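You operate a simulated robot arm through the tools that you are given. There is no shell and no other tool. Be economical: measure what you need, move in short steps, check, and stop when the job is done.

The job below is to be done with a simulated two-armed robot. You get a single attempt, and the scene is never put back.

TASK
Pick up the one-band lift peg from the cream table top with one hand, pass it to the other hand and put it on the low bench top.

Only the result counts: the job must be done as asked and must still hold three seconds after the hand-in. Knocking over, shifting, dropping, spilling or breaking anything else fails it.

THE ROBOT
Two 7-joint arms with two-finger parallel grippers on one trunk, on a base that drives. Base frame: it is fixed to the floor where the robot stands at the start and does not move with it; the origin is under the middle of the robot, x ahead of it, y to its left, z up. Lengths are in mm, angles in rad, forces in N, time in s.
The left shoulder is at the start at [60, 144, 926], the right one opposite. With the tool pointing down near the work surface each hand reaches from about 320 to 740 mm from the robot's upright axis, wherever it stands, measured 20 degrees to its own side. Places, roughly: low bench top [700, 1800, 600]. Payload 1.57 kg a hand.
The tool frame of a hand sits at the grasp point between the pads (the TCP): z along the fingers, y along the line on which they close. The tips reach 30 mm beyond it. Largest opening 110 mm; finger width 24, thickness 12; the body of the gripper, 48 by 112 mm, starts 78 mm behind the TCP.
Orientation is that of the tool frame in the base frame, as [roll, pitch, yaw] about the fixed x, y, z axes, in that order (R = Rz(yaw) Ry(pitch) Rx(roll)). With the fingers straight down and closing along the base's y, the tool's x points along the base's -x, its y along +y and its z along -z.

THE INTERFACE
- The arms move only by the tool apply_moves. It takes "left_rows", "right_rows" or both (then of equal length, played together; a hand with none holds still); each is a list of rows, each a list of 7 numbers: the turn, a rotation vector about the base's x, y, z in units of 6 degrees (1.0 is 6 degrees), then the shift along the base's x, y, z in units of 30 mm (1.0 is 30 mm), then the finger opening in mm, from 0 to 110. In form: [[rx, ry, rz, x, y, z, grip], ...]. A call has 1 to 20 rows; each row shifts and turns the commanded pose from where the row before left it. A call with a number of a shift or a turn outside -1 to 1 is refused whole. Each row takes 0.2 s and may step no farther than 50 mm and 0.15 rad from the row before; otherwise, or with a gripper value out of range, the whole call is refused. A pose out of reach is approached as far as the arm can. The call stops where the force on the tool passes 40 N (or 10 N more than at its start, if that is more) or the arm is blocked; 0.2 s more then pass. Each finger travels about 45 mm/s and halts on what it meets, pressing with about 34 N; the grip force reading is that of the motor and also rises with nothing between the fingers. The clock runs only during rows and for 0.2 s after the last one: add rows that do not move to give the fingers time. It gives the time, the measured TCP pose, the force on the tool (base axes), the opening and the grip force at its end, in the units of the frame above (readings bear some noise), with the torque about the TCP (base axes, N m) and any sound that the robot's microphone picked up.
- Cameras (640 x 400 px; columns grow to the right, rows downward): "scene" is now at [52.6, 21.8, 1555]; the picture's right is [0.25, -0.97, 0.00], its down [-0.65, -0.17, -0.74] and it looks along [0.72, 0.18, -0.67] (base axes); focal length 278 px, centre (320, 200). "left" rides on the left gripper at [70, -16, -141] in its tool frame; the picture's right is [0.23, 0.97, 0.00], its down [-0.85, 0.20, -0.48] and it looks along [-0.47, 0.11, 0.88] (tool axes); focal length 222 px, centre (320, 200). "right" rides on the right gripper at [70, 16, -141] in its tool frame; the picture's right is [-0.23, 0.97, 0.00], its down [-0.85, -0.20, -0.48] and it looks along [-0.47, -0.11, 0.88] (tool axes); focal length 222 px, centre (320, 200).
- grab_frame(camera): a new picture of that camera. No time passes.
- move_column(by): slides the trunk up (or, below 0, down) by that many mm; the arms and the scene camera ride with it, the base frame stays. It gives what a move gives, with no picture.
- drive_base(legs): drives the robot by 1 to 6 legs, each [ahead, left, turn to the left] in mm, mm and rad, along the robot's own axes; the way and the turn of a leg run together, so that a leg with both is an arc; at most 1500 mm and 3.142 rad a leg. The arms and the cameras ride along, it lands a little off, and it stops where it bumps. It gives what a move gives.
- pan_tilt(pan, tilt): turns the head with the scene camera to pan (to the left, within 1.501 rad either way) and tilt (down, from -0.506 to 1.204), counted from straight ahead of the robot. It gives what a move gives.
- probe_pixels(camera, pixels): for up to 12 pixels [column, row] of the newest picture of that camera ("zoom" is the newest enlarged one), the place [x, y, z] in the base frame of the surface seen there, good to about 3 mm, but the place of the scene camera against the robot may be out by one fixed shift of up to 12 mm in any direction. No time passes.
- inspect(camera, box): a new picture of the part [left, top, right, bottom] of that camera's present view, enlarged. No time passes.
- close_job(): hands the job in; it is judged then, once.

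Keep the steps short. Do not move on a guess: measure, check each grasp and each placing, and mend mistakes. In all there are 80 turns and 58 pictures (those below and enlarged ones count). Leave the grippers open and the arms clear of the work at the hand-in unless told otherwise, and finish with a single line.

The tools are called as a command line: name --argument value ..., lists and objects as JSON in quotes. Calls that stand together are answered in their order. apply_moves: Moves the arms, as the interface text tells. Its arguments: {"type":"object","properties":{"left_rows":{"type":"array"},"right_rows":{"type":"array"}},"required":[]} The other tools are called the same way: move_column (by) slides the trunk up or down; drive_base (legs) drives the base; pan_tilt (pan, tilt) turns the head that bears the scene camera; grab_frame (camera) takes a picture; probe_pixels (camera, pixels) gives the place of the surface under pixels of a picture; inspect (camera, box) takes an enlarged picture of a part of a camera's view; close_job () hands the job in.

At the start:

```text
time: 0.0
left_ee_pos: [438.9, 378.8, 1088.7]
left_orientation: [-3.14, 0.001, 3.141]
left_wrist_force: [0.1, -0.5, 0.1]
left_torque: [-0.01, 0.03, 0.0]
left_opening: 110.1
left_grasp_force: 0.0
right_ee_pos: [388.9, -22.5, 1056.1]
right_orientation: [3.14, 0.001, -3.141]
right_wrist_force: [-0.5, -0.1, 0.3]
right_torque: [0.01, 0.02, -0.01]
right_opening: 110.1
right_grasp_force: 0.1
trunk travel left (down, up): [-525.0, 65.0]
robot x, y, heading: [0.5, -0.1, -0.001]
head pan, tilt: [0.251, 0.733]
```

scene: 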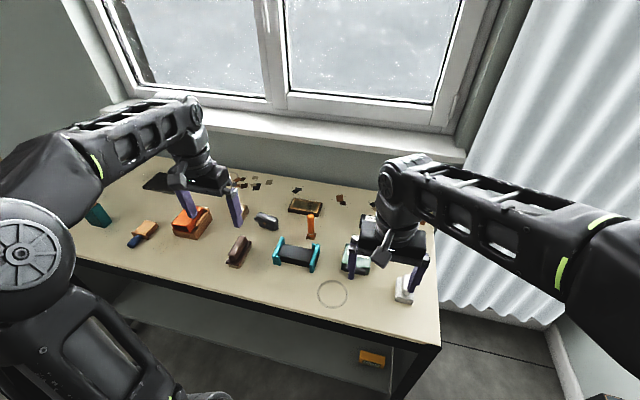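
right: 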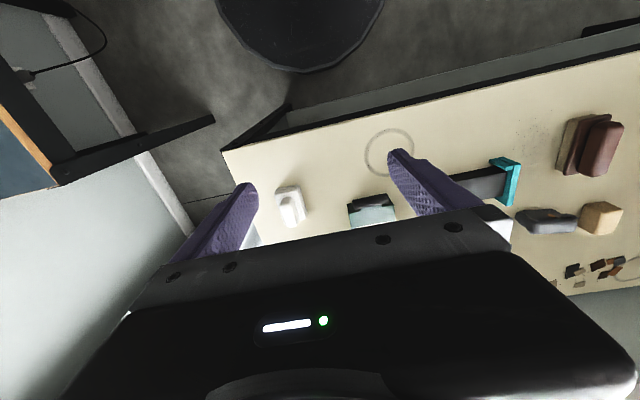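
left: 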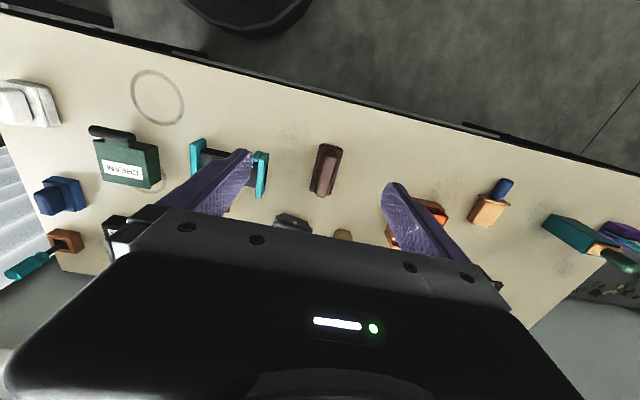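

I see a cluttered table with no obvious "lift peg". I'll enlarge the scene picture to find a peg with bands.

inspect --camera "scene" --box '[70, 160, 270, 285]'

inspect --camera "scene" --box '[250, 170, 450, 310]'

```text
3.20 times, centred on (170, 222) of scene
```

zoom: 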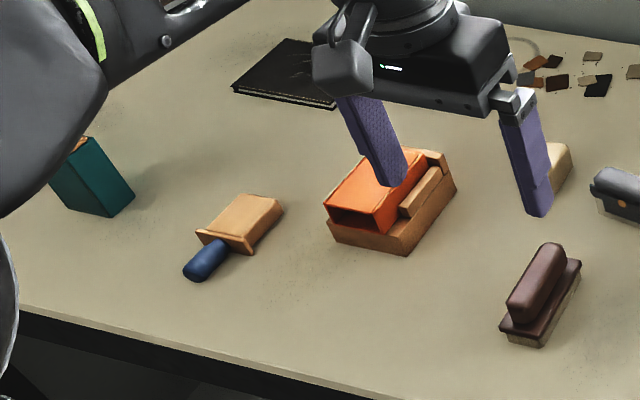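

```text
2.86 times, centred on (350, 240) of scene
```

zoom: 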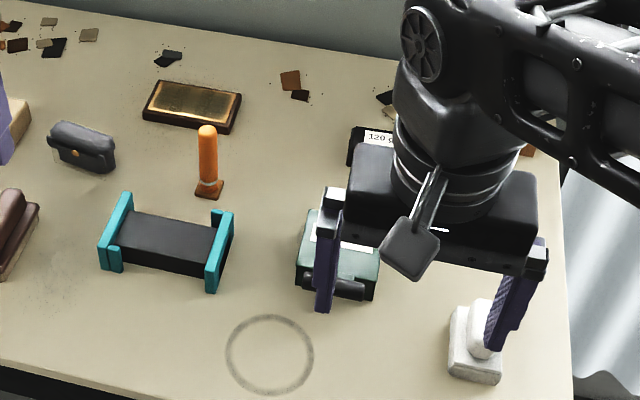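

The orange upright peg near scene (311,226) is a candidate, but others (blue, white, tan/blue) may be pegs too. I'll enlarge those to count bands.

inspect --camera "scene" --box '[290, 205, 338, 245]'

inspect --camera "left" --box '[0, 60, 160, 290]'

inspect --camera "left" --box '[460, 150, 640, 280]'

inspect --camera "right" --box '[250, 100, 640, 320]'

```text
10.00 times, centred on (314, 225) of scene
```

zoom: 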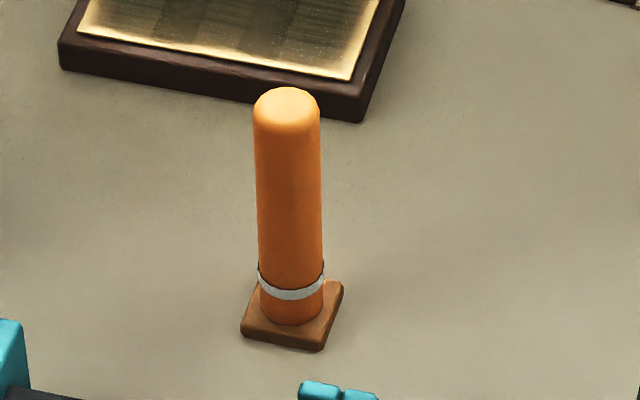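

```text
1.74 times, centred on (80, 175) of left
```

zoom: 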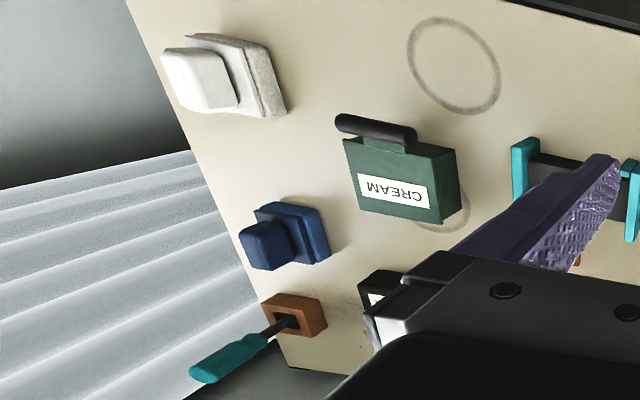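

```text
3.08 times, centred on (550, 215) of left
```

zoom: 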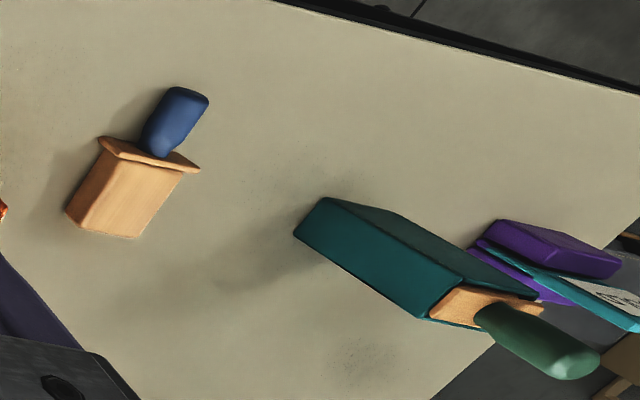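

```text
1.64 times, centred on (445, 210) of right
```

zoom: 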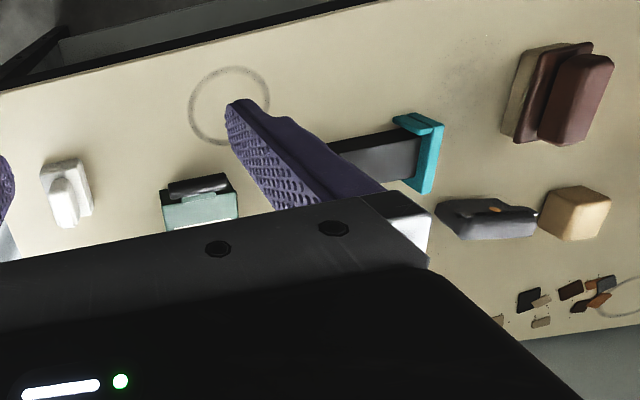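

The orange peg has exactly one white band, so it is the target. I'll re-enlarge and probe its top, shaft, band, foot and surroundings.

inspect --camera "scene" --box '[272, 190, 352, 240]'

```text
8.00 times, centred on (312, 215) of scene
```

zoom: 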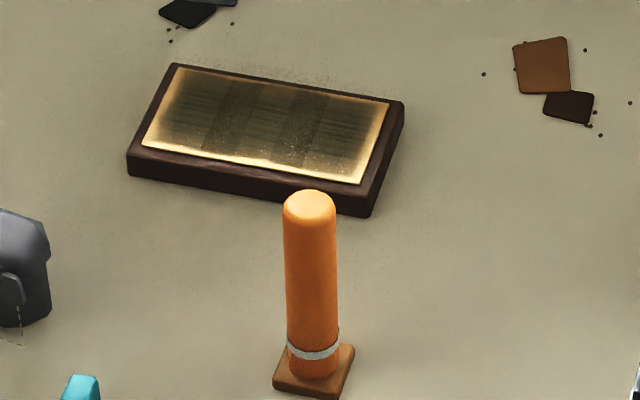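

Now I'll probe peg points: top (310,196) and (310,215), shaft (289,280), (312,280), (336,280), band (315,352), foot corners (275,388), (322,396), (354,350), table (240,380), (380,385) and plate near edge (365,212).

probe_pixels --camera "zoom" --pixels '[[310, 196], [310, 215], [289, 280], [312, 280], [334, 280], [315, 352], [277, 386], [321, 393], [353, 350], [240, 380], [380, 385], [365, 212]]'

probe_pixels --camera "scene" --pixels '[[320, 244], [314, 271], [281, 238], [277, 263], [275, 220], [262, 215], [361, 250], [345, 270], [372, 360]]'

```text
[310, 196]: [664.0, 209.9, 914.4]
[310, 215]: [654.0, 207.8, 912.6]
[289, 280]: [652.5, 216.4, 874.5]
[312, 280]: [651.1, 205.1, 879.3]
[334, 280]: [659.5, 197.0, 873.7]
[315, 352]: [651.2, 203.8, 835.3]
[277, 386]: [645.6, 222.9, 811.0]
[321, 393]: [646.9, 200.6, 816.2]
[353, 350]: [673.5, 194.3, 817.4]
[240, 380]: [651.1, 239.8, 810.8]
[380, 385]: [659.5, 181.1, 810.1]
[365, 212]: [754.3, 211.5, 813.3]
```

```text
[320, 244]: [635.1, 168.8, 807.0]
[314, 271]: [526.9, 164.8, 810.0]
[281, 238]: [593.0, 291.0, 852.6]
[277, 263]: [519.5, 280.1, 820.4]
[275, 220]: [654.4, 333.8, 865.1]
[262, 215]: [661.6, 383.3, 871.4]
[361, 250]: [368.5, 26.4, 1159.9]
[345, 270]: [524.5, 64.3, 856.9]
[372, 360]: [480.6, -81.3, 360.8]
```

The table reads about z 810, the peg stands at about (661, 206), roughly 105 mm tall and 22 mm thick. The scene camera may be off by up to 12 mm, so I'll bring the left hand to about (590, 206, 1020) and re-measure with its own camera.

apply_moves --left_rows '[[0, 0, 0, 0.84, -0.96, -0.38, 110], [0, 0, 0, 0.84, -0.96, -0.38, 110], [0, 0, 0, 0.84, -0.96, -0.38, 110], [0, 0, 0, 0.84, -0.96, -0.38, 110], [0, 0, 0, 0.84, -0.96, -0.38, 110], [0, 0, 0, 0.84, -0.96, -0.38, 110]]'

grab_frame --camera "left"

```text
time: 1.4
left_ee_pos: [590.0, 204.7, 1019.2]
left_orientation: [-3.14, 0.003, -3.14]
left_wrist_force: [0.2, 0.3, -0.1]
left_torque: [0.0, -0.02, -0.01]
left_opening: 109.8
left_grasp_force: 0.0
right_ee_pos: [390.7, -23.9, 1055.8]
right_orientation: [3.139, 0.0, 3.14]
right_wrist_force: [0.0, -0.8, 0.0]
right_torque: [0.01, -0.01, -0.01]
right_opening: 110.2
right_grasp_force: 0.1
trunk travel left (down, up): [-525.0, 65.0]
robot x, y, heading: [-4.0, -1.7, 0.004]
head pan, tilt: [0.251, 0.733]
```

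```text
47 pictures are left
```

left: 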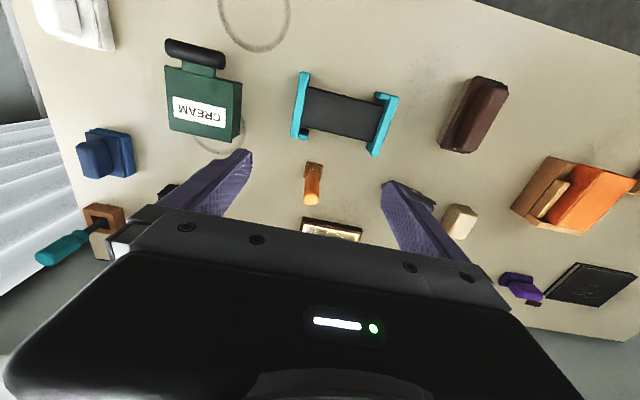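

The peg is between the fingers at (312,185). I'll probe it with this camera.

probe_pixels --camera "left" --pixels '[[312, 200], [312, 195], [312, 188], [306, 185], [318, 185], [312, 172], [308, 165], [319, 165], [340, 190], [290, 190], [312, 145]]'

inspect --camera "left" --box '[280, 150, 344, 215]'

```text
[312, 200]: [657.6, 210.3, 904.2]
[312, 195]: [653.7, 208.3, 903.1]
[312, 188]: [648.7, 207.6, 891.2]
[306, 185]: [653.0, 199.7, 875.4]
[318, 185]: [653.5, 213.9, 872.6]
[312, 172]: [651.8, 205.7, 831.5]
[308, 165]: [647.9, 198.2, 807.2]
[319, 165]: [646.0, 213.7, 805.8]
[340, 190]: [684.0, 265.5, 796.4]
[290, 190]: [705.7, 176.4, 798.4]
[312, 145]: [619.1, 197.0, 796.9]
```

```text
6.15 times, centred on (312, 182) of left
```

zoom: 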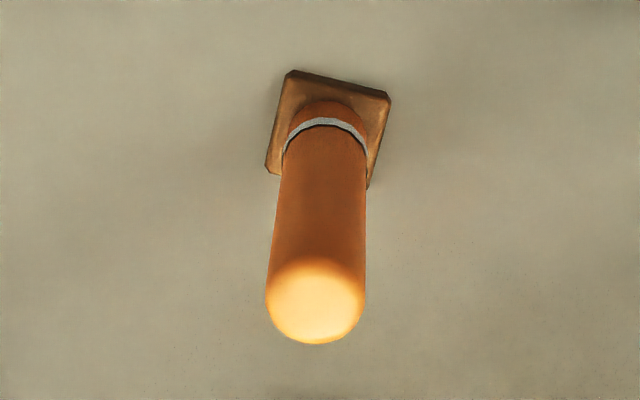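

The hand camera puts the peg axis at about (660, 207), top 904, table 797. I'll move over it, then down so the pads cover the top 40 mm, with the fingers at 70 mm.

apply_moves --left_rows '[[0, 0, 0, 0.79, 0.03, 0, 90], [0, 0, 0, 0.79, 0.03, 0, 70], [0, 0, 0, 0.79, 0.02, 0, 70], [0, 0, 0, 0, 0, -0.6, 70], [0, 0, 0, 0, 0, -0.6, 70]]'

grab_frame --camera "left"

```text
time: 2.6
left_ee_pos: [625.2, 207.4, 984.4]
left_orientation: [3.141, 0.002, -3.141]
left_wrist_force: [0.2, 0.6, -0.1]
left_torque: [-0.02, -0.04, -0.01]
left_opening: 70.0
left_grasp_force: 0.1
left hand out of reach, approached as far as the arm can: row 2, 3
right_ee_pos: [391.0, -23.8, 1055.8]
right_orientation: [3.141, 0.0, -3.141]
right_wrist_force: [0.1, 0.7, 0.2]
right_torque: [0.0, 0.02, 0.03]
right_opening: 109.9
right_grasp_force: 0.0
trunk travel left (down, up): [-525.0, 65.0]
robot x, y, heading: [0.3, 1.3, 0.002]
head pan, tilt: [0.251, 0.733]
```

```text
45 pictures are left
```

left: 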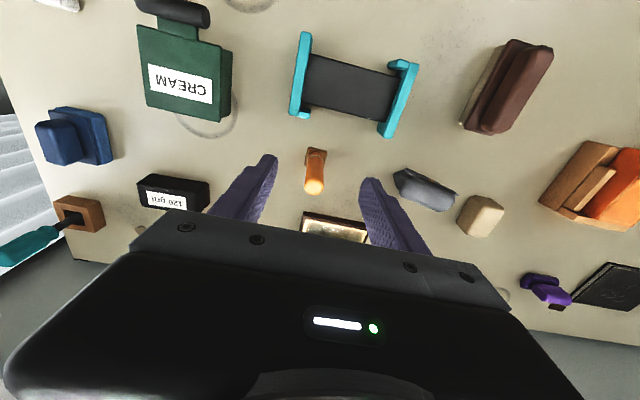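

The arm was at its reach limit at height, so it sits at x 625. I'll raise no column yet: descend here (tips stay at 863, above the roller's 840) with the fingers straddling in y, then slide forward.

apply_moves --left_rows '[[0, 0, 0, 0, 0, -0.76, 70], [0, 0, 0, 0, 0, -0.76, 70], [0, 0, 0, 0, 0, -0.76, 70], [0, 0, 0, 0, 0, -0.75, 70]]'

```text
time: 3.6
left_ee_pos: [624.7, 206.6, 893.0]
left_orientation: [-3.141, 0.004, -3.141]
left_wrist_force: [0.0, 0.0, 0.7]
left_torque: [0.03, 0.01, 0.01]
left_opening: 70.2
left_grasp_force: 0.0
right_ee_pos: [390.4, -22.3, 1055.8]
right_orientation: [-3.141, -0.002, 3.141]
right_wrist_force: [0.5, -0.2, 0.6]
right_torque: [-0.01, 0.0, 0.0]
right_opening: 110.0
right_grasp_force: 0.1
trunk travel left (down, up): [-525.0, 65.0]
robot x, y, heading: [-0.7, -0.2, -0.002]
head pan, tilt: [0.251, 0.733]
```

Clear descent. Now I slide 36 mm forward around the peg.

apply_moves --left_rows '[[0, 0, 0, 0.6, 0.01, 0, 70], [0, 0, 0, 0.6, 0, 0, 70]]'

grab_frame --camera "left"

```text
time: 4.2
left_ee_pos: [660.1, 207.4, 892.8]
left_orientation: [-3.141, 0.002, -3.141]
left_wrist_force: [0.6, 0.0, -0.2]
left_torque: [0.0, 0.0, -0.04]
left_opening: 70.2
left_grasp_force: 0.1
right_ee_pos: [390.3, -21.5, 1055.9]
right_orientation: [3.141, 0.0, 3.141]
right_wrist_force: [0.5, -0.4, -0.3]
right_torque: [0.0, -0.05, 0.05]
right_opening: 109.9
right_grasp_force: 0.1
trunk travel left (down, up): [-525.0, 65.0]
robot x, y, heading: [0.0, -2.5, 0.005]
head pan, tilt: [0.251, 0.733]
```

```text
44 pictures are left
```

left: 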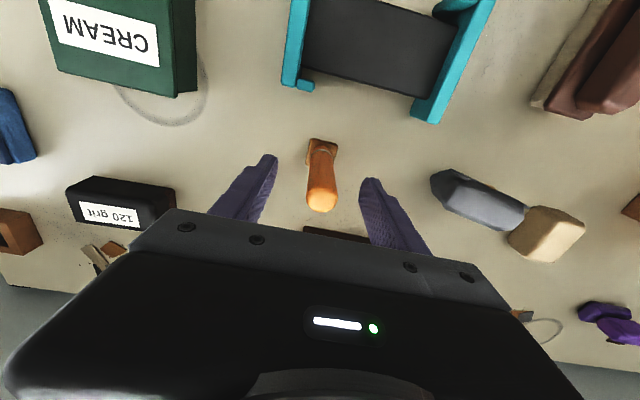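

The peg sits between the pads. I'll verify its top position before closing.

probe_pixels --camera "left" --pixels '[[321, 200], [321, 209], [310, 192], [333, 192], [321, 180], [309, 175], [330, 175]]'

```text
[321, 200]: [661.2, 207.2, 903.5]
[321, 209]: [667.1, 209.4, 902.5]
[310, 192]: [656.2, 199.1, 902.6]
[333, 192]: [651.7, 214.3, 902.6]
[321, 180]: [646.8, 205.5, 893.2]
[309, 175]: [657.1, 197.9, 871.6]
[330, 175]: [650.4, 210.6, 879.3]
```

Centred at about (659, 206.5). Closing the fingers.

apply_moves --left_rows '[[0, 0, 0, 0, 0, 0, 30], [0, 0, 0, 0, 0, 0, 10], [0, 0, 0, 0, 0, 0, 0], [0, 0, 0, 0, 0, 0, 0], [0, 0, 0, 0, 0, 0, 0], [0, 0, 0, 0, 0, 0, 0]]'

```text
time: 5.6
left_ee_pos: [660.3, 208.3, 893.1]
left_orientation: [-3.14, 0.002, -3.141]
left_wrist_force: [0.7, 0.5, 0.2]
left_torque: [0.0, -0.01, 0.02]
left_opening: 21.2
left_grasp_force: 34.0
right_ee_pos: [390.8, -22.5, 1055.7]
right_orientation: [3.14, 0.0, -3.141]
right_wrist_force: [-0.7, -0.2, -0.5]
right_torque: [-0.01, 0.0, 0.02]
right_opening: 109.9
right_grasp_force: 0.1
trunk travel left (down, up): [-525.0, 65.0]
robot x, y, heading: [-2.8, 0.7, -0.002]
head pan, tilt: [0.251, 0.733]
```

Firm hold at 21 mm, 34 N. Lifting 60 mm in small steps.

apply_moves --left_rows '[[0, 0, 0, 0, 0, 0.4, 0], [0, 0, 0, 0, 0, 0.8, 0], [0, 0, 0, -0.2, 0, 0.8, 0]]'

grab_frame --camera "scene"

```text
time: 6.4
left_ee_pos: [654.9, 206.8, 953.1]
left_orientation: [3.142, 0.002, 3.142]
left_wrist_force: [-0.6, 0.0, -1.1]
left_torque: [0.03, -0.02, 0.02]
left_opening: 21.5
left_grasp_force: 34.4
right_ee_pos: [388.1, -23.8, 1056.4]
right_orientation: [3.14, 0.001, 3.139]
right_wrist_force: [0.0, 0.1, -0.4]
right_torque: [0.01, -0.01, 0.0]
right_opening: 110.0
right_grasp_force: 0.0
trunk travel left (down, up): [-525.0, 65.0]
robot x, y, heading: [-0.6, 0.8, -0.002]
head pan, tilt: [0.251, 0.733]
```

```text
43 pictures are left
```

scene: 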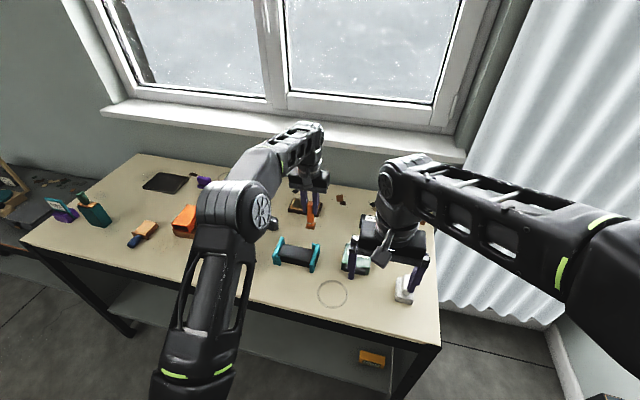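

The peg (foot included) rises with the left hand. Plan: left holds the peg vertically at its top; right tilts about 60° forward and grips the lower shaft from behind. First I tilt the right hand while moving it a bit forward and down, clear of the left.

apply_moves --right_rows '[[0, -1, 0, 0.27, -0.1, -0.33, 90], [0, -1, 0, 0.27, -0.1, -0.33, 70], [0, -1, 0, 0.27, -0.1, -0.33, 70], [0, -1, 0, 0.27, -0.1, -0.33, 70], [0, -1, 0, 0.27, -0.1, -0.33, 70], [0, -1, 0, 0.27, -0.1, -0.33, 70], [0, -1, 0, 0.27, -0.1, -0.33, 70], [0, -1, 0, 0.27, -0.1, -0.33, 70], [0, -1, 0, 0.27, -0.1, -0.33, 70], [0, -1, 0, 0.27, -0.1, -0.33, 70]]'

grab_frame --camera "scene"

```text
time: 8.6
left_ee_pos: [656.3, 208.1, 952.1]
left_orientation: [-3.141, 0.003, -3.14]
left_wrist_force: [0.5, -0.3, 0.0]
left_torque: [0.0, 0.04, -0.01]
left_opening: 21.2
left_grasp_force: 34.2
right_ee_pos: [476.1, -46.8, 956.0]
right_orientation: [-3.138, 1.046, -3.137]
right_wrist_force: [-0.1, 0.3, 1.0]
right_torque: [0.0, 0.03, -0.05]
right_opening: 70.0
right_grasp_force: 0.1
right hand out of reach, approached as far as the arm can: row 10
trunk travel left (down, up): [-525.0, 65.0]
robot x, y, heading: [0.6, -3.7, 0.001]
head pan, tilt: [0.251, 0.733]
```

```text
42 pictures are left
```

scene: 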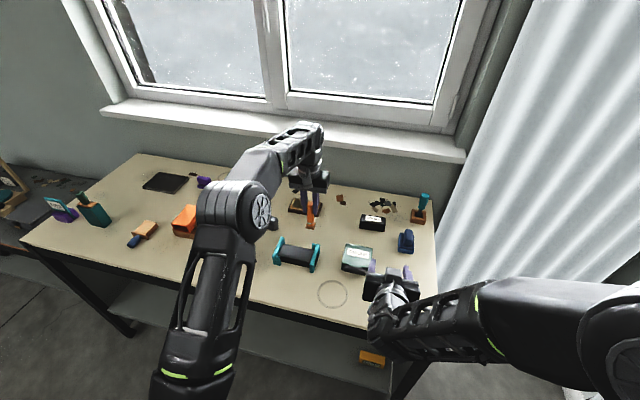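

Right is tilted 60° at (476, -47, 956). Now I bring the left with the peg to about (560, -20, 1010), leaving clearance ahead of the right fingertips.

apply_moves --left_rows '[[0, 0, 0, -0.4, -0.95, 0.24, 0], [0, 0, 0, -0.4, -0.95, 0.24, 0], [0, 0, 0, -0.4, -0.95, 0.24, 0], [0, 0, 0, -0.4, -0.95, 0.24, 0], [0, 0, 0, -0.4, -0.95, 0.24, 0], [0, 0, 0, -0.4, -0.95, 0.24, 0], [0, 0, 0, -0.4, -0.95, 0.24, 0], [0, 0, 0, -0.4, -0.95, 0.24, 0]]'

grab_frame --camera "right"

grab_frame --camera "scene"

```text
time: 10.4
left_ee_pos: [557.5, -18.9, 1010.8]
left_orientation: [3.141, 0.001, -3.138]
left_wrist_force: [-0.4, -0.1, -1.0]
left_torque: [0.02, 0.0, 0.01]
left_opening: 21.2
left_grasp_force: 34.1
right_ee_pos: [475.4, -47.8, 957.9]
right_orientation: [-3.141, 1.046, -3.141]
right_wrist_force: [-0.8, -0.2, -0.5]
right_torque: [0.0, -0.01, 0.01]
right_opening: 70.1
right_grasp_force: 0.0
trunk travel left (down, up): [-525.0, 65.0]
robot x, y, heading: [-2.7, -1.0, -0.003]
head pan, tilt: [0.251, 0.733]
```

```text
41 pictures are left
```

right: 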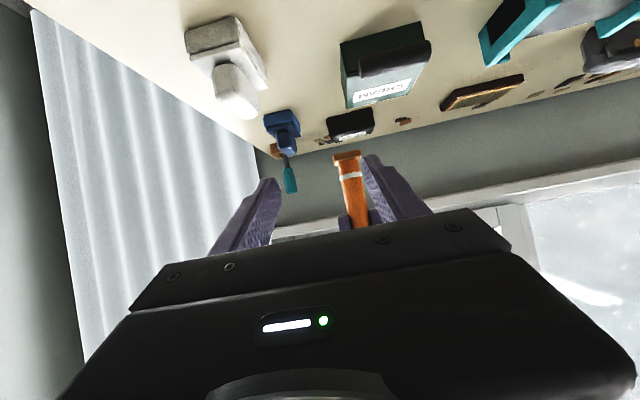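

```text
40 pictures are left
```

scene: 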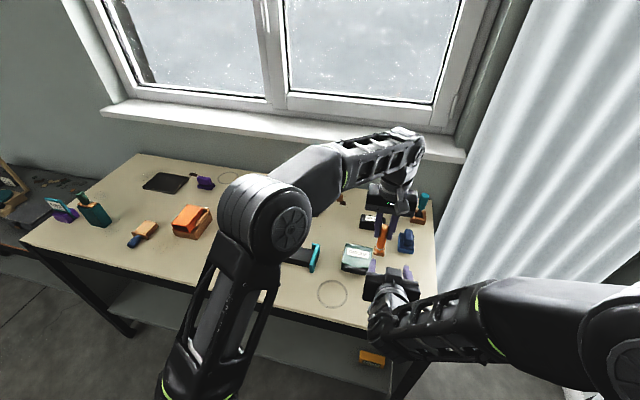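

The right camera sees the peg hanging at (350,190), near its left-finger side. I'll probe the foot, band and shaft.

probe_pixels --camera "right" --pixels '[[348, 154], [336, 160], [361, 158], [349, 175], [342, 185], [359, 183], [353, 200], [356, 215], [345, 222], [372, 215]]'

```text
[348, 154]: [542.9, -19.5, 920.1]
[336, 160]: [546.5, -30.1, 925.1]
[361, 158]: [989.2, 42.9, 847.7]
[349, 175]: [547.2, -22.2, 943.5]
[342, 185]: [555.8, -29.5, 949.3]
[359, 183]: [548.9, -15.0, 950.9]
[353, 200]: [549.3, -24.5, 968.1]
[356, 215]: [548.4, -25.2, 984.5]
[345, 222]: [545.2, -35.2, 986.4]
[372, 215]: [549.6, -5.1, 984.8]
```

Peg axis is about (558, -21), bottom 915, band 943, left tips at about 980. I shift the right sideways 27 mm first, then forward in small steps to TCP (551, -20, 953).

apply_moves --right_rows '[[0, 0, 0, 0, 0.45, -0.08, 70], [0, 0, 0, 0, 0.45, -0.08, 70], [0, 0, 0, 0.5, 0, 0, 70], [0, 0, 0, 0.5, 0, 0, 70]]'

grab_frame --camera "right"

```text
time: 11.4
left_ee_pos: [559.0, -19.8, 1010.0]
left_orientation: [3.141, 0.002, -3.141]
left_wrist_force: [-0.7, 0.2, -0.2]
left_torque: [-0.04, 0.01, -0.05]
left_opening: 20.9
left_grasp_force: 33.9
right_ee_pos: [506.7, -20.5, 952.3]
right_orientation: [-3.141, 1.048, 3.141]
right_wrist_force: [-0.2, 1.1, -0.5]
right_torque: [0.01, -0.02, -0.03]
right_opening: 69.7
right_grasp_force: 0.1
trunk travel left (down, up): [-525.0, 65.0]
robot x, y, heading: [2.6, 1.6, -0.001]
head pan, tilt: [0.251, 0.733]
```

```text
39 pictures are left
```

right: 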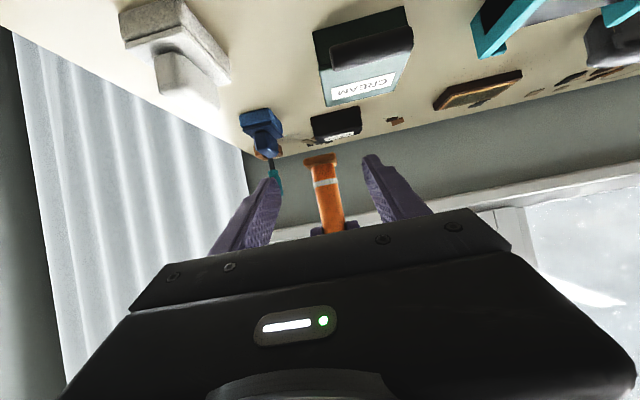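

The peg is centred between the right fingers (324,190). Forward 44 mm more.

apply_moves --right_rows '[[0, 0, 0, 0.5, 0, 0, 70], [0, 0, 0, 0.5, 0, 0, 70], [0, 0, 0, 0.48, 0, 0, 70]]'

grab_frame --camera "right"

```text
time: 12.2
left_ee_pos: [557.6, -20.7, 1009.4]
left_orientation: [3.141, 0.003, 3.14]
left_wrist_force: [-0.4, 0.8, -0.8]
left_torque: [0.0, -0.01, -0.03]
left_opening: 20.9
left_grasp_force: 34.1
right_ee_pos: [550.5, -22.0, 952.9]
right_orientation: [3.141, 1.048, 3.141]
right_wrist_force: [0.4, 0.0, 0.2]
right_torque: [-0.01, -0.02, -0.02]
right_opening: 69.8
right_grasp_force: 0.1
trunk travel left (down, up): [-525.0, 65.0]
robot x, y, heading: [-1.5, -0.8, 0.002]
head pan, tilt: [0.251, 0.733]
```

```text
38 pictures are left
```

right: 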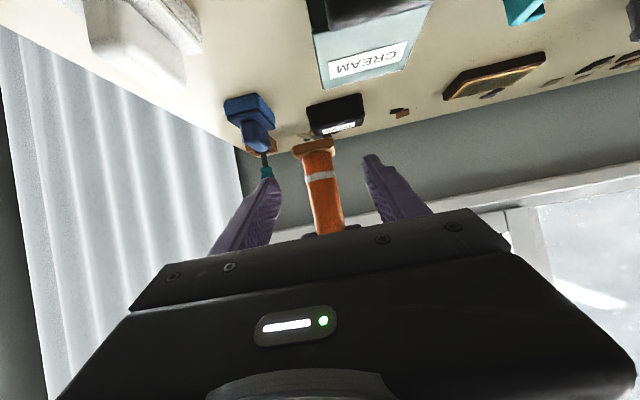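

No contact so far; the fingertips stop just short of the foot. Closing the right fingers.

apply_moves --right_rows '[[0, 0, 0, 0, 0, 0, 40], [0, 0, 0, 0, 0, 0, 20], [0, 0, 0, 0, 0, 0, 0], [0, 0, 0, 0, 0, 0, 0], [0, 0, 0, 0, 0, 0, 0], [0, 0, 0, 0, 0, 0, 0]]'

grab_frame --camera "right"

```text
time: 13.6
left_ee_pos: [558.7, -20.7, 1011.1]
left_orientation: [-3.141, 0.003, 3.141]
left_wrist_force: [-1.4, -8.7, 0.0]
left_torque: [-0.24, 0.0, 0.05]
left_opening: 20.9
left_grasp_force: 34.1
right_ee_pos: [550.0, -20.3, 951.9]
right_orientation: [3.141, 1.047, -3.138]
right_wrist_force: [1.0, 8.9, -0.2]
right_torque: [-0.28, 0.08, 0.03]
right_opening: 21.1
right_grasp_force: 34.1
trunk travel left (down, up): [-525.0, 65.0]
robot x, y, heading: [1.9, -2.7, -0.0]
head pan, tilt: [0.251, 0.733]
```

```text
37 pictures are left
```

right: 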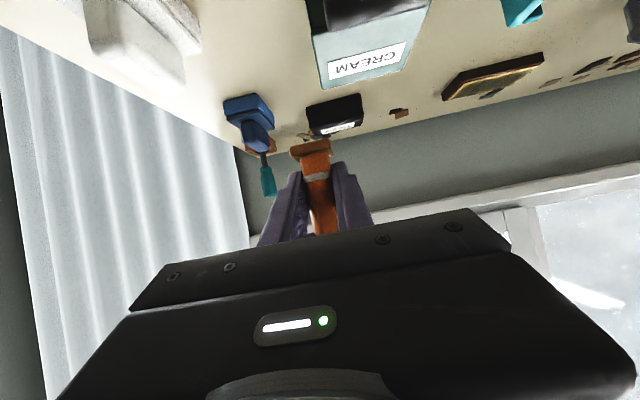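

Both hold it (21 mm, 34 N each). Opening the left fingers to 80.

apply_moves --left_rows '[[0, 0, 0, 0, 0, 0, 40], [0, 0, 0, 0, 0, 0, 80], [0, 0, 0, 0, 0, 0, 80], [0, 0, 0, 0, 0, 0, 80], [0, 0, 0, 0, 0, 0, 80]]'

inspect --camera "scene" --box '[330, 150, 450, 290]'

```text
time: 14.8
left_ee_pos: [558.9, -19.7, 1009.7]
left_orientation: [-3.141, 0.003, 3.141]
left_wrist_force: [-0.2, 0.0, 0.3]
left_torque: [0.04, -0.02, 0.01]
left_opening: 80.0
left_grasp_force: 0.0
right_ee_pos: [549.9, -21.6, 953.1]
right_orientation: [3.141, 1.048, -3.141]
right_wrist_force: [0.1, -0.3, -0.2]
right_torque: [-0.01, -0.02, 0.02]
right_opening: 21.4
right_grasp_force: 34.0
trunk travel left (down, up): [-525.0, 65.0]
robot x, y, heading: [3.2, -1.7, 0.001]
head pan, tilt: [0.251, 0.733]
```

```text
2.86 times, centred on (390, 220) of scene
```

zoom: 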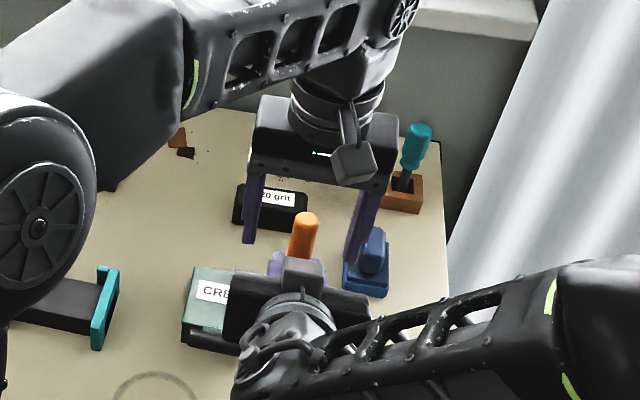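

The right holds the peg upright. Lift the left 90 mm straight up, then move it off to the left.

apply_moves --left_rows '[[0, 0, 0, 0, 0, 1, 80], [0, 0, 0, 0, 0, 1, 80], [0, 0, 0, 0, 0, 1, 80], [0, 0, 0, -0.4, 1, 0, 80], [0, 0, 0, -0.4, 1, 0, 80], [0, 0, 0, -0.4, 1, 0, 80], [0, 0, 0, -0.4, 1, 0, 80], [0, 0, 0, -0.4, 1, 0, 80], [0, 0, 0, -0.4, 1, 0, 80], [0, 0, 0, -0.4, 1, 0, 80], [0, 0, 0, -0.4, 1, 0, 80], [0, 0, 0, -0.4, 1, 0, 80], [0, 0, 0, -0.4, 1, 0, 80]]'

pan_tilt --pan 1.2 --tilt 0.6

grab_frame --camera "scene"

```text
time: 17.6
left_ee_pos: [440.0, 278.4, 1038.9]
left_orientation: [-3.141, 0.002, 3.141]
left_wrist_force: [0.4, -0.5, -0.4]
left_torque: [0.01, 0.0, -0.04]
left_opening: 79.8
left_grasp_force: 0.0
left hand out of reach, approached as far as the arm can: row 2, 3
right_ee_pos: [550.4, -22.0, 953.5]
right_orientation: [3.14, 1.049, -3.14]
right_wrist_force: [-0.7, -0.4, 0.0]
right_torque: [0.02, 0.01, 0.01]
right_opening: 20.9
right_grasp_force: 33.7
trunk travel left (down, up): [-525.0, 65.0]
robot x, y, heading: [1.5, 0.5, -0.004]
head pan, tilt: [0.251, 0.733]
```

```text
time: 18.8
left_ee_pos: [440.8, 277.5, 1038.0]
left_orientation: [3.141, 0.001, 3.141]
left_wrist_force: [0.7, 0.1, -0.2]
left_torque: [0.0, 0.02, 0.0]
left_opening: 79.8
left_grasp_force: 0.0
right_ee_pos: [551.3, -21.4, 952.9]
right_orientation: [-3.141, 1.047, -3.14]
right_wrist_force: [0.4, -0.5, 0.3]
right_torque: [0.0, 0.04, -0.02]
right_opening: 20.8
right_grasp_force: 33.8
trunk travel left (down, up): [-525.0, 65.0]
robot x, y, heading: [0.2, -2.8, 0.0]
head pan, tilt: [1.201, 0.6]
```

```text
35 pictures are left
```

scene: 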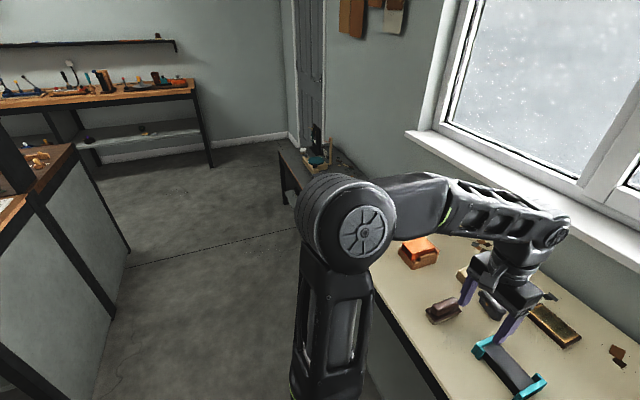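

The left rose only 29 mm (reach limit), so its finger may have brushed the peg. I check the peg with the right camera.

grab_frame --camera "right"

inspect --camera "scene" --box '[260, 110, 400, 220]'

```text
34 pictures are left
```

right: 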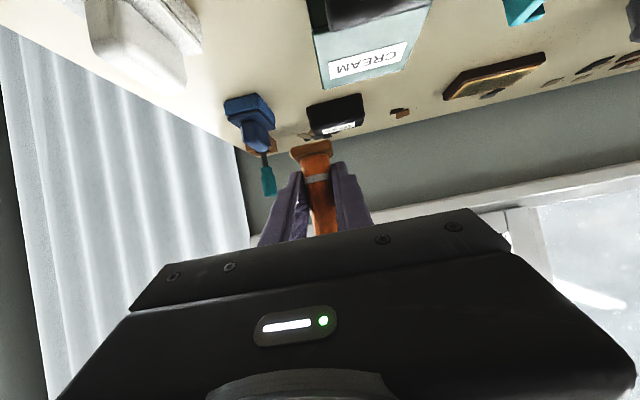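

```text
3.64 times, centred on (330, 165) of scene
```

zoom: 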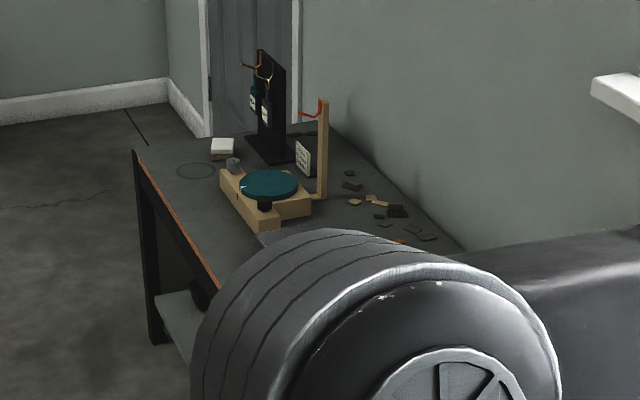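

The peg sits unchanged in the right fingers. The low bench beyond the table has items on it; I probe its edges, clear areas and items.

probe_pixels --camera "zoom" --pixels '[[137, 153], [218, 288], [195, 170], [165, 165], [190, 215], [222, 148], [225, 185], [265, 215], [270, 160], [340, 230], [440, 250], [300, 130]]'

probe_pixels --camera "scene" --pixels '[[400, 320], [440, 395], [130, 260], [20, 220], [100, 380], [50, 160], [210, 165], [250, 200], [290, 205], [45, 230]]'

probe_pixels --camera "right" --pixels '[[310, 143], [295, 157], [328, 155], [312, 165], [314, 178], [318, 190], [322, 225]]'

```text
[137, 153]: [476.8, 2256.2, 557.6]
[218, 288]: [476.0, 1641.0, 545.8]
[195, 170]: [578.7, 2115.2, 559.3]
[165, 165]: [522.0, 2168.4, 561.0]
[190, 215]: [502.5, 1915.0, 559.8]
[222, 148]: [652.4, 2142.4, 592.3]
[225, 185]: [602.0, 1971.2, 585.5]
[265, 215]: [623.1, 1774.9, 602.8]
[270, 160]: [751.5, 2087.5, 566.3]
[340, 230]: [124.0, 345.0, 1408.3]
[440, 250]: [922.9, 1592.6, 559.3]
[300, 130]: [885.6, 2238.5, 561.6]
```

```text
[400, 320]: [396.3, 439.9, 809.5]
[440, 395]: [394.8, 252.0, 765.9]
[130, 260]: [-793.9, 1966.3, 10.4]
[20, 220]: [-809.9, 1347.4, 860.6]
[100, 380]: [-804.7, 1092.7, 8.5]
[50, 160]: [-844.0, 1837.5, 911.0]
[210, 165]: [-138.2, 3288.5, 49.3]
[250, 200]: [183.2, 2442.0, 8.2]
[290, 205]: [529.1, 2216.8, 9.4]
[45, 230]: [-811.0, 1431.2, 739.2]
```

```text
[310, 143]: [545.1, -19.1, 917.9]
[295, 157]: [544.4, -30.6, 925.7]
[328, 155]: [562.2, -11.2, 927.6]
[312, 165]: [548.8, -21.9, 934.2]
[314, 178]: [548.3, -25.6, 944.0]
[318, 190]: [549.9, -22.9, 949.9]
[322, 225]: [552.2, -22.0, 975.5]
```

Bench top corrected is about z 549 with its front edge at x 476. The peg is held upright by the right hand. I back 200 mm away from the table, then drive left 1450 mm and look again.

drive_base --legs '[[-200, 0, 0], [0, 1450, 0]]'

pan_tilt --pan 0.4 --tilt 0.8

grab_frame --camera "scene"

```text
time: 27.3
left_ee_pos: [227.6, 1744.5, 1038.6]
left_orientation: [-3.14, 0.0, -3.13]
left_wrist_force: [-0.9, 0.1, -0.7]
left_torque: [0.0, -0.02, 0.0]
left_opening: 80.1
left_grasp_force: 0.1
right_ee_pos: [341.3, 1447.8, 953.0]
right_orientation: [3.141, 1.046, -3.129]
right_wrist_force: [-0.4, 0.7, 0.1]
right_torque: [0.03, 0.01, 0.0]
right_opening: 21.2
right_grasp_force: 33.5
trunk travel left (down, up): [-525.0, 65.0]
robot x, y, heading: [-207.9, 1460.8, 0.012]
head pan, tilt: [1.201, 0.6]
```

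```text
time: 28.4
left_ee_pos: [228.1, 1744.9, 1038.7]
left_orientation: [-3.14, 0.0, -3.131]
left_wrist_force: [0.5, 0.7, -0.3]
left_torque: [0.01, 0.01, -0.02]
left_opening: 79.9
left_grasp_force: 0.1
right_ee_pos: [341.4, 1447.7, 952.5]
right_orientation: [3.141, 1.046, -3.13]
right_wrist_force: [-0.3, 0.1, -0.5]
right_torque: [-0.04, -0.01, -0.03]
right_opening: 21.1
right_grasp_force: 33.3
trunk travel left (down, up): [-525.0, 65.0]
robot x, y, heading: [-210.6, 1465.2, 0.009]
head pan, tilt: [0.4, 0.799]
```

```text
32 pictures are left
```

scene: 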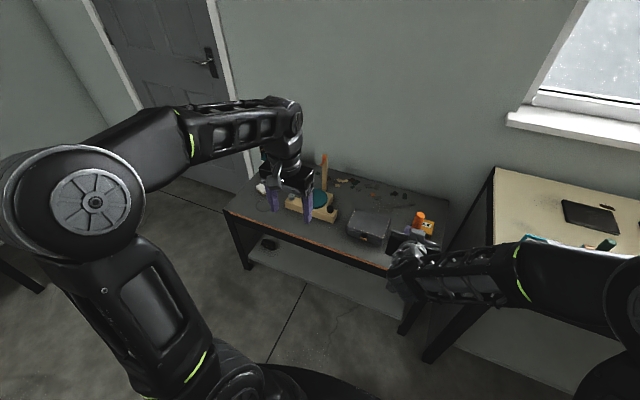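

I see the bench with a turntable, a grey box and an orange thing. I enlarge it.

inspect --camera "scene" --box '[215, 145, 455, 285]'

grab_frame --camera "left"

```text
2.67 times, centred on (335, 215) of scene
```

zoom: 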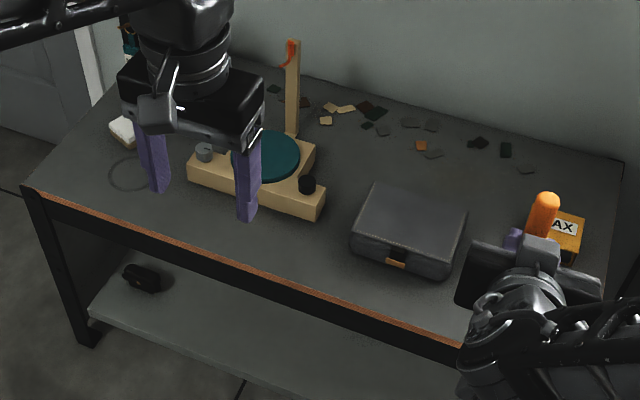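

```text
30 pictures are left
```

left: 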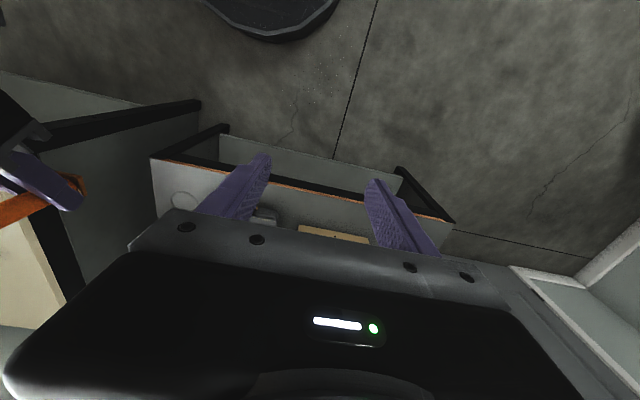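

I probe the free gap between the turntable block and the grey box, and their corners.

probe_pixels --camera "zoom" --pixels '[[322, 217], [324, 195], [190, 182], [351, 250], [372, 187], [452, 278], [330, 262], [300, 245], [240, 235], [160, 210], [340, 200], [70, 190]]'

probe_pixels --camera "zoom" --pixels '[[250, 265], [400, 325], [48, 192], [395, 170], [350, 170], [375, 150], [425, 232], [400, 262]]'

```text
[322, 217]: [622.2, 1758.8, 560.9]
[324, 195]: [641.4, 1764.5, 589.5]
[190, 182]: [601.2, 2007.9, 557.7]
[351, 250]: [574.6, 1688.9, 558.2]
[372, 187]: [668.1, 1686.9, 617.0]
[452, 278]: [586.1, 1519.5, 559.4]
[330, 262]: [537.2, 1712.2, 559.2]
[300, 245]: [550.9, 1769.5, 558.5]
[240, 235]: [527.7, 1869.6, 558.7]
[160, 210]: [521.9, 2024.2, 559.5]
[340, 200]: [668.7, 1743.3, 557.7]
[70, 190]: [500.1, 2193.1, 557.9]
```

```text
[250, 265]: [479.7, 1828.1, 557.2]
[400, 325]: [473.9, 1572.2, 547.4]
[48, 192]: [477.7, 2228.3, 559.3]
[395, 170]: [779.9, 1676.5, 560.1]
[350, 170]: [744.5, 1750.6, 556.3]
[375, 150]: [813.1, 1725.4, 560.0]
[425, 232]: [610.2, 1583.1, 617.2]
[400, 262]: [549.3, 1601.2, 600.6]
```

A clear strip lies in front of the turntable block (block front x ≈ 601–622). I'll aim for the peg at about (540, 1870). First drive left 428 mm, then lower the column 320 mm while still in front of the bench edge.

drive_base --legs '[[0, 428, -0.01]]'

move_column --by -300

pan_tilt --pan 0.0 --tilt 0.85

grab_frame --camera "scene"

```text
time: 31.0
left_ee_pos: [229.4, 2164.7, 1039.0]
left_orientation: [-3.14, 0.002, 3.141]
left_wrist_force: [0.1, 0.2, 0.6]
left_torque: [-0.05, 0.05, 0.01]
left_opening: 79.8
left_grasp_force: 0.0
right_ee_pos: [338.5, 1865.8, 953.0]
right_orientation: [-3.141, 1.047, -3.142]
right_wrist_force: [-0.7, 0.2, 0.0]
right_torque: [-0.02, 0.02, 0.01]
right_opening: 20.5
right_grasp_force: 34.1
trunk travel left (down, up): [-525.0, 65.0]
robot x, y, heading: [-207.7, 1886.9, -0.002]
head pan, tilt: [0.4, 0.799]
```

```text
time: 34.0
left_ee_pos: [229.7, 2165.1, 738.8]
left_orientation: [-3.139, 0.003, 3.139]
left_wrist_force: [-0.5, -0.4, 0.9]
left_torque: [-0.01, -0.03, -0.01]
left_opening: 80.1
left_grasp_force: 0.2
right_ee_pos: [339.3, 1865.3, 652.2]
right_orientation: [-3.141, 1.049, 3.141]
right_wrist_force: [0.3, -0.3, 0.1]
right_torque: [0.02, 0.01, 0.01]
right_opening: 20.8
right_grasp_force: 34.2
trunk travel left (down, up): [-225.0, 365.0]
robot x, y, heading: [-213.8, 1886.9, -0.003]
head pan, tilt: [0.4, 0.799]
```

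```text
time: 34.9
left_ee_pos: [229.0, 2166.1, 739.1]
left_orientation: [3.141, 0.001, 3.14]
left_wrist_force: [0.4, -0.5, -0.3]
left_torque: [-0.02, 0.0, 0.02]
left_opening: 80.2
left_grasp_force: 0.1
right_ee_pos: [339.3, 1866.3, 652.7]
right_orientation: [-3.141, 1.046, 3.141]
right_wrist_force: [0.2, -0.9, 0.2]
right_torque: [-0.02, 0.02, -0.02]
right_opening: 20.9
right_grasp_force: 34.7
trunk travel left (down, up): [-225.0, 365.0]
robot x, y, heading: [-213.7, 1884.4, -0.002]
head pan, tilt: [0.0, 0.85]
```

```text
29 pictures are left
```

scene: 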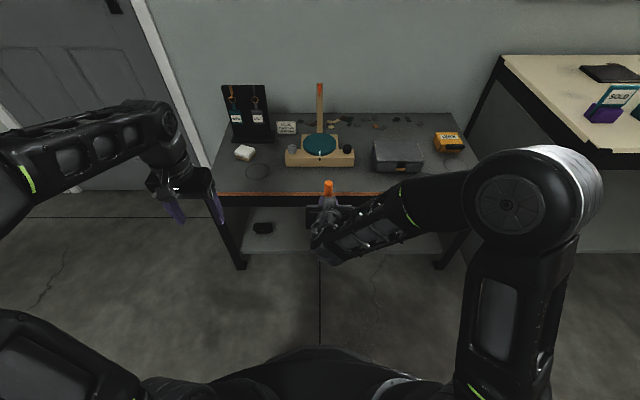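

The peg is at (346, 1866), bottom about 615, clear of the bench. Before driving ahead I check where the right forearm and elbow are, and the bench edge.

probe_pixels --camera "scene" --pixels '[[330, 245], [370, 220], [430, 195], [475, 215], [540, 160], [328, 192], [318, 196], [320, 170], [290, 164], [175, 215], [166, 120], [320, 185]]'

grab_frame --camera "right"

```text
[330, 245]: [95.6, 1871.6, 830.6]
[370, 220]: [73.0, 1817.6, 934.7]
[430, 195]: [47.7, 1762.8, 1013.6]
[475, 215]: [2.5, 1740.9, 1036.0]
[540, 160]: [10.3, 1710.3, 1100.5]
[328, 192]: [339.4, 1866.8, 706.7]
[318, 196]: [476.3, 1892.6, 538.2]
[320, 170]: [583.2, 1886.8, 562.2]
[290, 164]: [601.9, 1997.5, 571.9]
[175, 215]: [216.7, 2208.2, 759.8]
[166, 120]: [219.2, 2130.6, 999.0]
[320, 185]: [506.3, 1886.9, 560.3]
```

```text
28 pictures are left
```

right: 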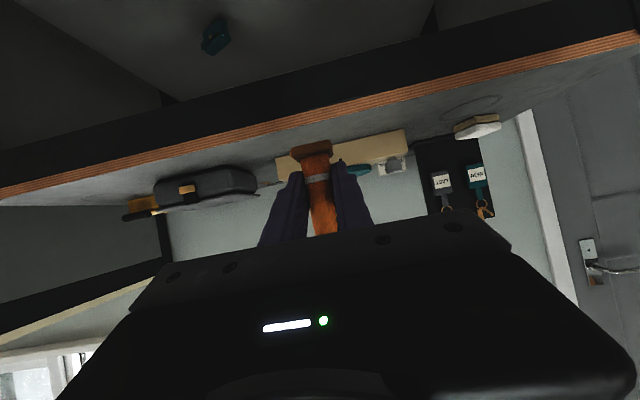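

The arm rises behind the hand, all well clear of the bench. Driving ahead 195 mm.

drive_base --legs '[[195, 0, 0]]'

grab_frame --camera "right"

grab_frame --camera "scene"

```text
time: 36.5
left_ee_pos: [426.3, 2164.5, 739.1]
left_orientation: [3.14, 0.002, 3.142]
left_wrist_force: [0.5, 0.4, 0.1]
left_torque: [0.01, -0.04, 0.01]
left_opening: 79.7
left_grasp_force: 0.0
right_ee_pos: [533.8, 1865.8, 652.1]
right_orientation: [-3.141, 1.047, -3.141]
right_wrist_force: [0.3, 0.3, 0.6]
right_torque: [0.0, 0.01, 0.0]
right_opening: 21.1
right_grasp_force: 34.2
trunk travel left (down, up): [-225.0, 365.0]
robot x, y, heading: [-14.7, 1888.7, -0.001]
head pan, tilt: [0.0, 0.85]
```

```text
27 pictures are left
```

right: 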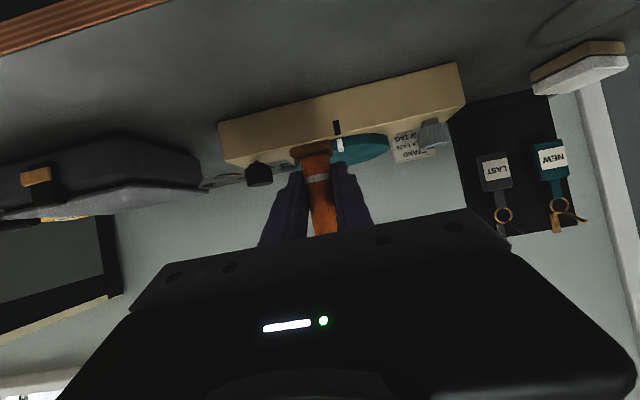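

```text
26 pictures are left
```

scene: 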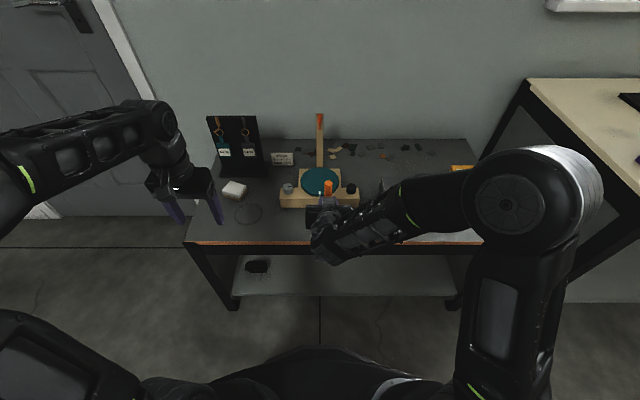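

I measure foot, bench and block front with the right camera.

probe_pixels --camera "right" --pixels '[[308, 149], [293, 155], [331, 148], [310, 160], [260, 100], [200, 90], [350, 70], [240, 145], [300, 115], [440, 75], [315, 190]]'

inspect --camera "right" --box '[260, 120, 380, 240]'

```text
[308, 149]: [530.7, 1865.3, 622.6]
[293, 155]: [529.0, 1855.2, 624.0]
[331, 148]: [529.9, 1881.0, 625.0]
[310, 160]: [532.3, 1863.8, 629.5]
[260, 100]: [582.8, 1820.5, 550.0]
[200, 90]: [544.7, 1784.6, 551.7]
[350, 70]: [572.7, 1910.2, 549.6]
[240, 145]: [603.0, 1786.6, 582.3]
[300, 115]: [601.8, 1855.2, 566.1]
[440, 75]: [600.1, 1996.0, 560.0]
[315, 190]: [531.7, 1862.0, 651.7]
```

```text
3.33 times, centred on (320, 180) of right
```

zoom: 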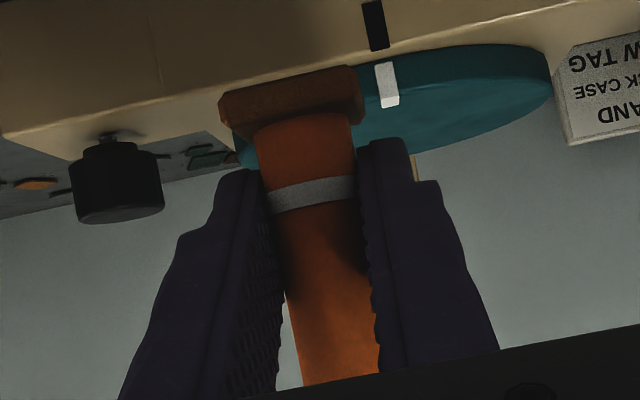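

The block front is at x 602, the peg at about x 541, the bench at 550, the foot bottom at about 614. Lowering 56 mm gently.

apply_moves --right_rows '[[0, 0, 0, 0, 0, -0.47, 0], [0, 0, 0, 0, 0, -0.47, 0], [0, 0, 0, 0, 0, -0.47, 0], [0, 0, 0, 0, 0, -0.46, 0]]'

inspect --camera "right" --box '[260, 100, 380, 240]'

```text
time: 37.5
left_ee_pos: [426.0, 2165.6, 738.3]
left_orientation: [-3.142, 0.0, 3.14]
left_wrist_force: [0.4, 0.5, -0.1]
left_torque: [-0.01, -0.03, 0.0]
left_opening: 80.1
left_grasp_force: 0.1
right_ee_pos: [536.2, 1865.0, 597.0]
right_orientation: [3.14, 1.049, -3.141]
right_wrist_force: [0.8, -0.8, 0.0]
right_torque: [-0.04, 0.01, 0.01]
right_opening: 20.8
right_grasp_force: 33.7
trunk travel left (down, up): [-225.0, 365.0]
robot x, y, heading: [-14.8, 1888.7, -0.001]
head pan, tilt: [0.0, 0.85]
```

```text
2.86 times, centred on (320, 170) of right
```

zoom: 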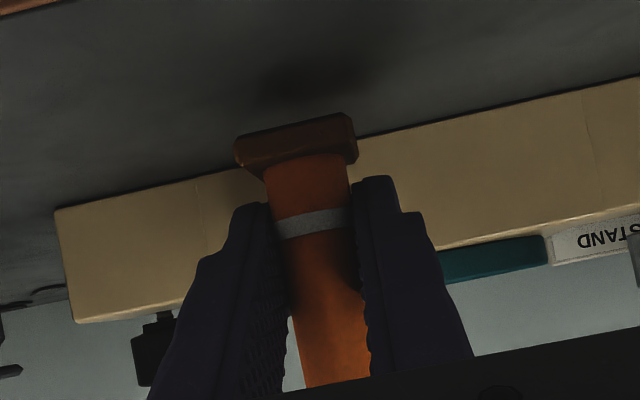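

No contact yet; about 8 mm remain. Lowering in 1.5 mm steps and watching the force.

apply_moves --right_rows '[[0, 0, 0, 0, 0, -0.05, 0], [0, 0, 0, 0, 0, -0.05, 0], [0, 0, 0, 0, 0, -0.05, 0], [0, 0, 0, 0, 0, -0.05, 0]]'

```text
time: 38.5
left_ee_pos: [425.2, 2166.0, 739.3]
left_orientation: [-3.141, 0.002, -3.141]
left_wrist_force: [-0.6, 0.0, -0.7]
left_torque: [0.0, 0.0, -0.02]
left_opening: 79.7
left_grasp_force: 0.0
right_ee_pos: [534.7, 1865.6, 591.4]
right_orientation: [3.14, 1.046, -3.141]
right_wrist_force: [-0.8, 0.0, 0.0]
right_torque: [0.0, 0.02, 0.01]
right_opening: 20.8
right_grasp_force: 34.1
trunk travel left (down, up): [-225.0, 365.0]
robot x, y, heading: [-16.7, 1889.4, -0.004]
head pan, tilt: [0.0, 0.85]
```

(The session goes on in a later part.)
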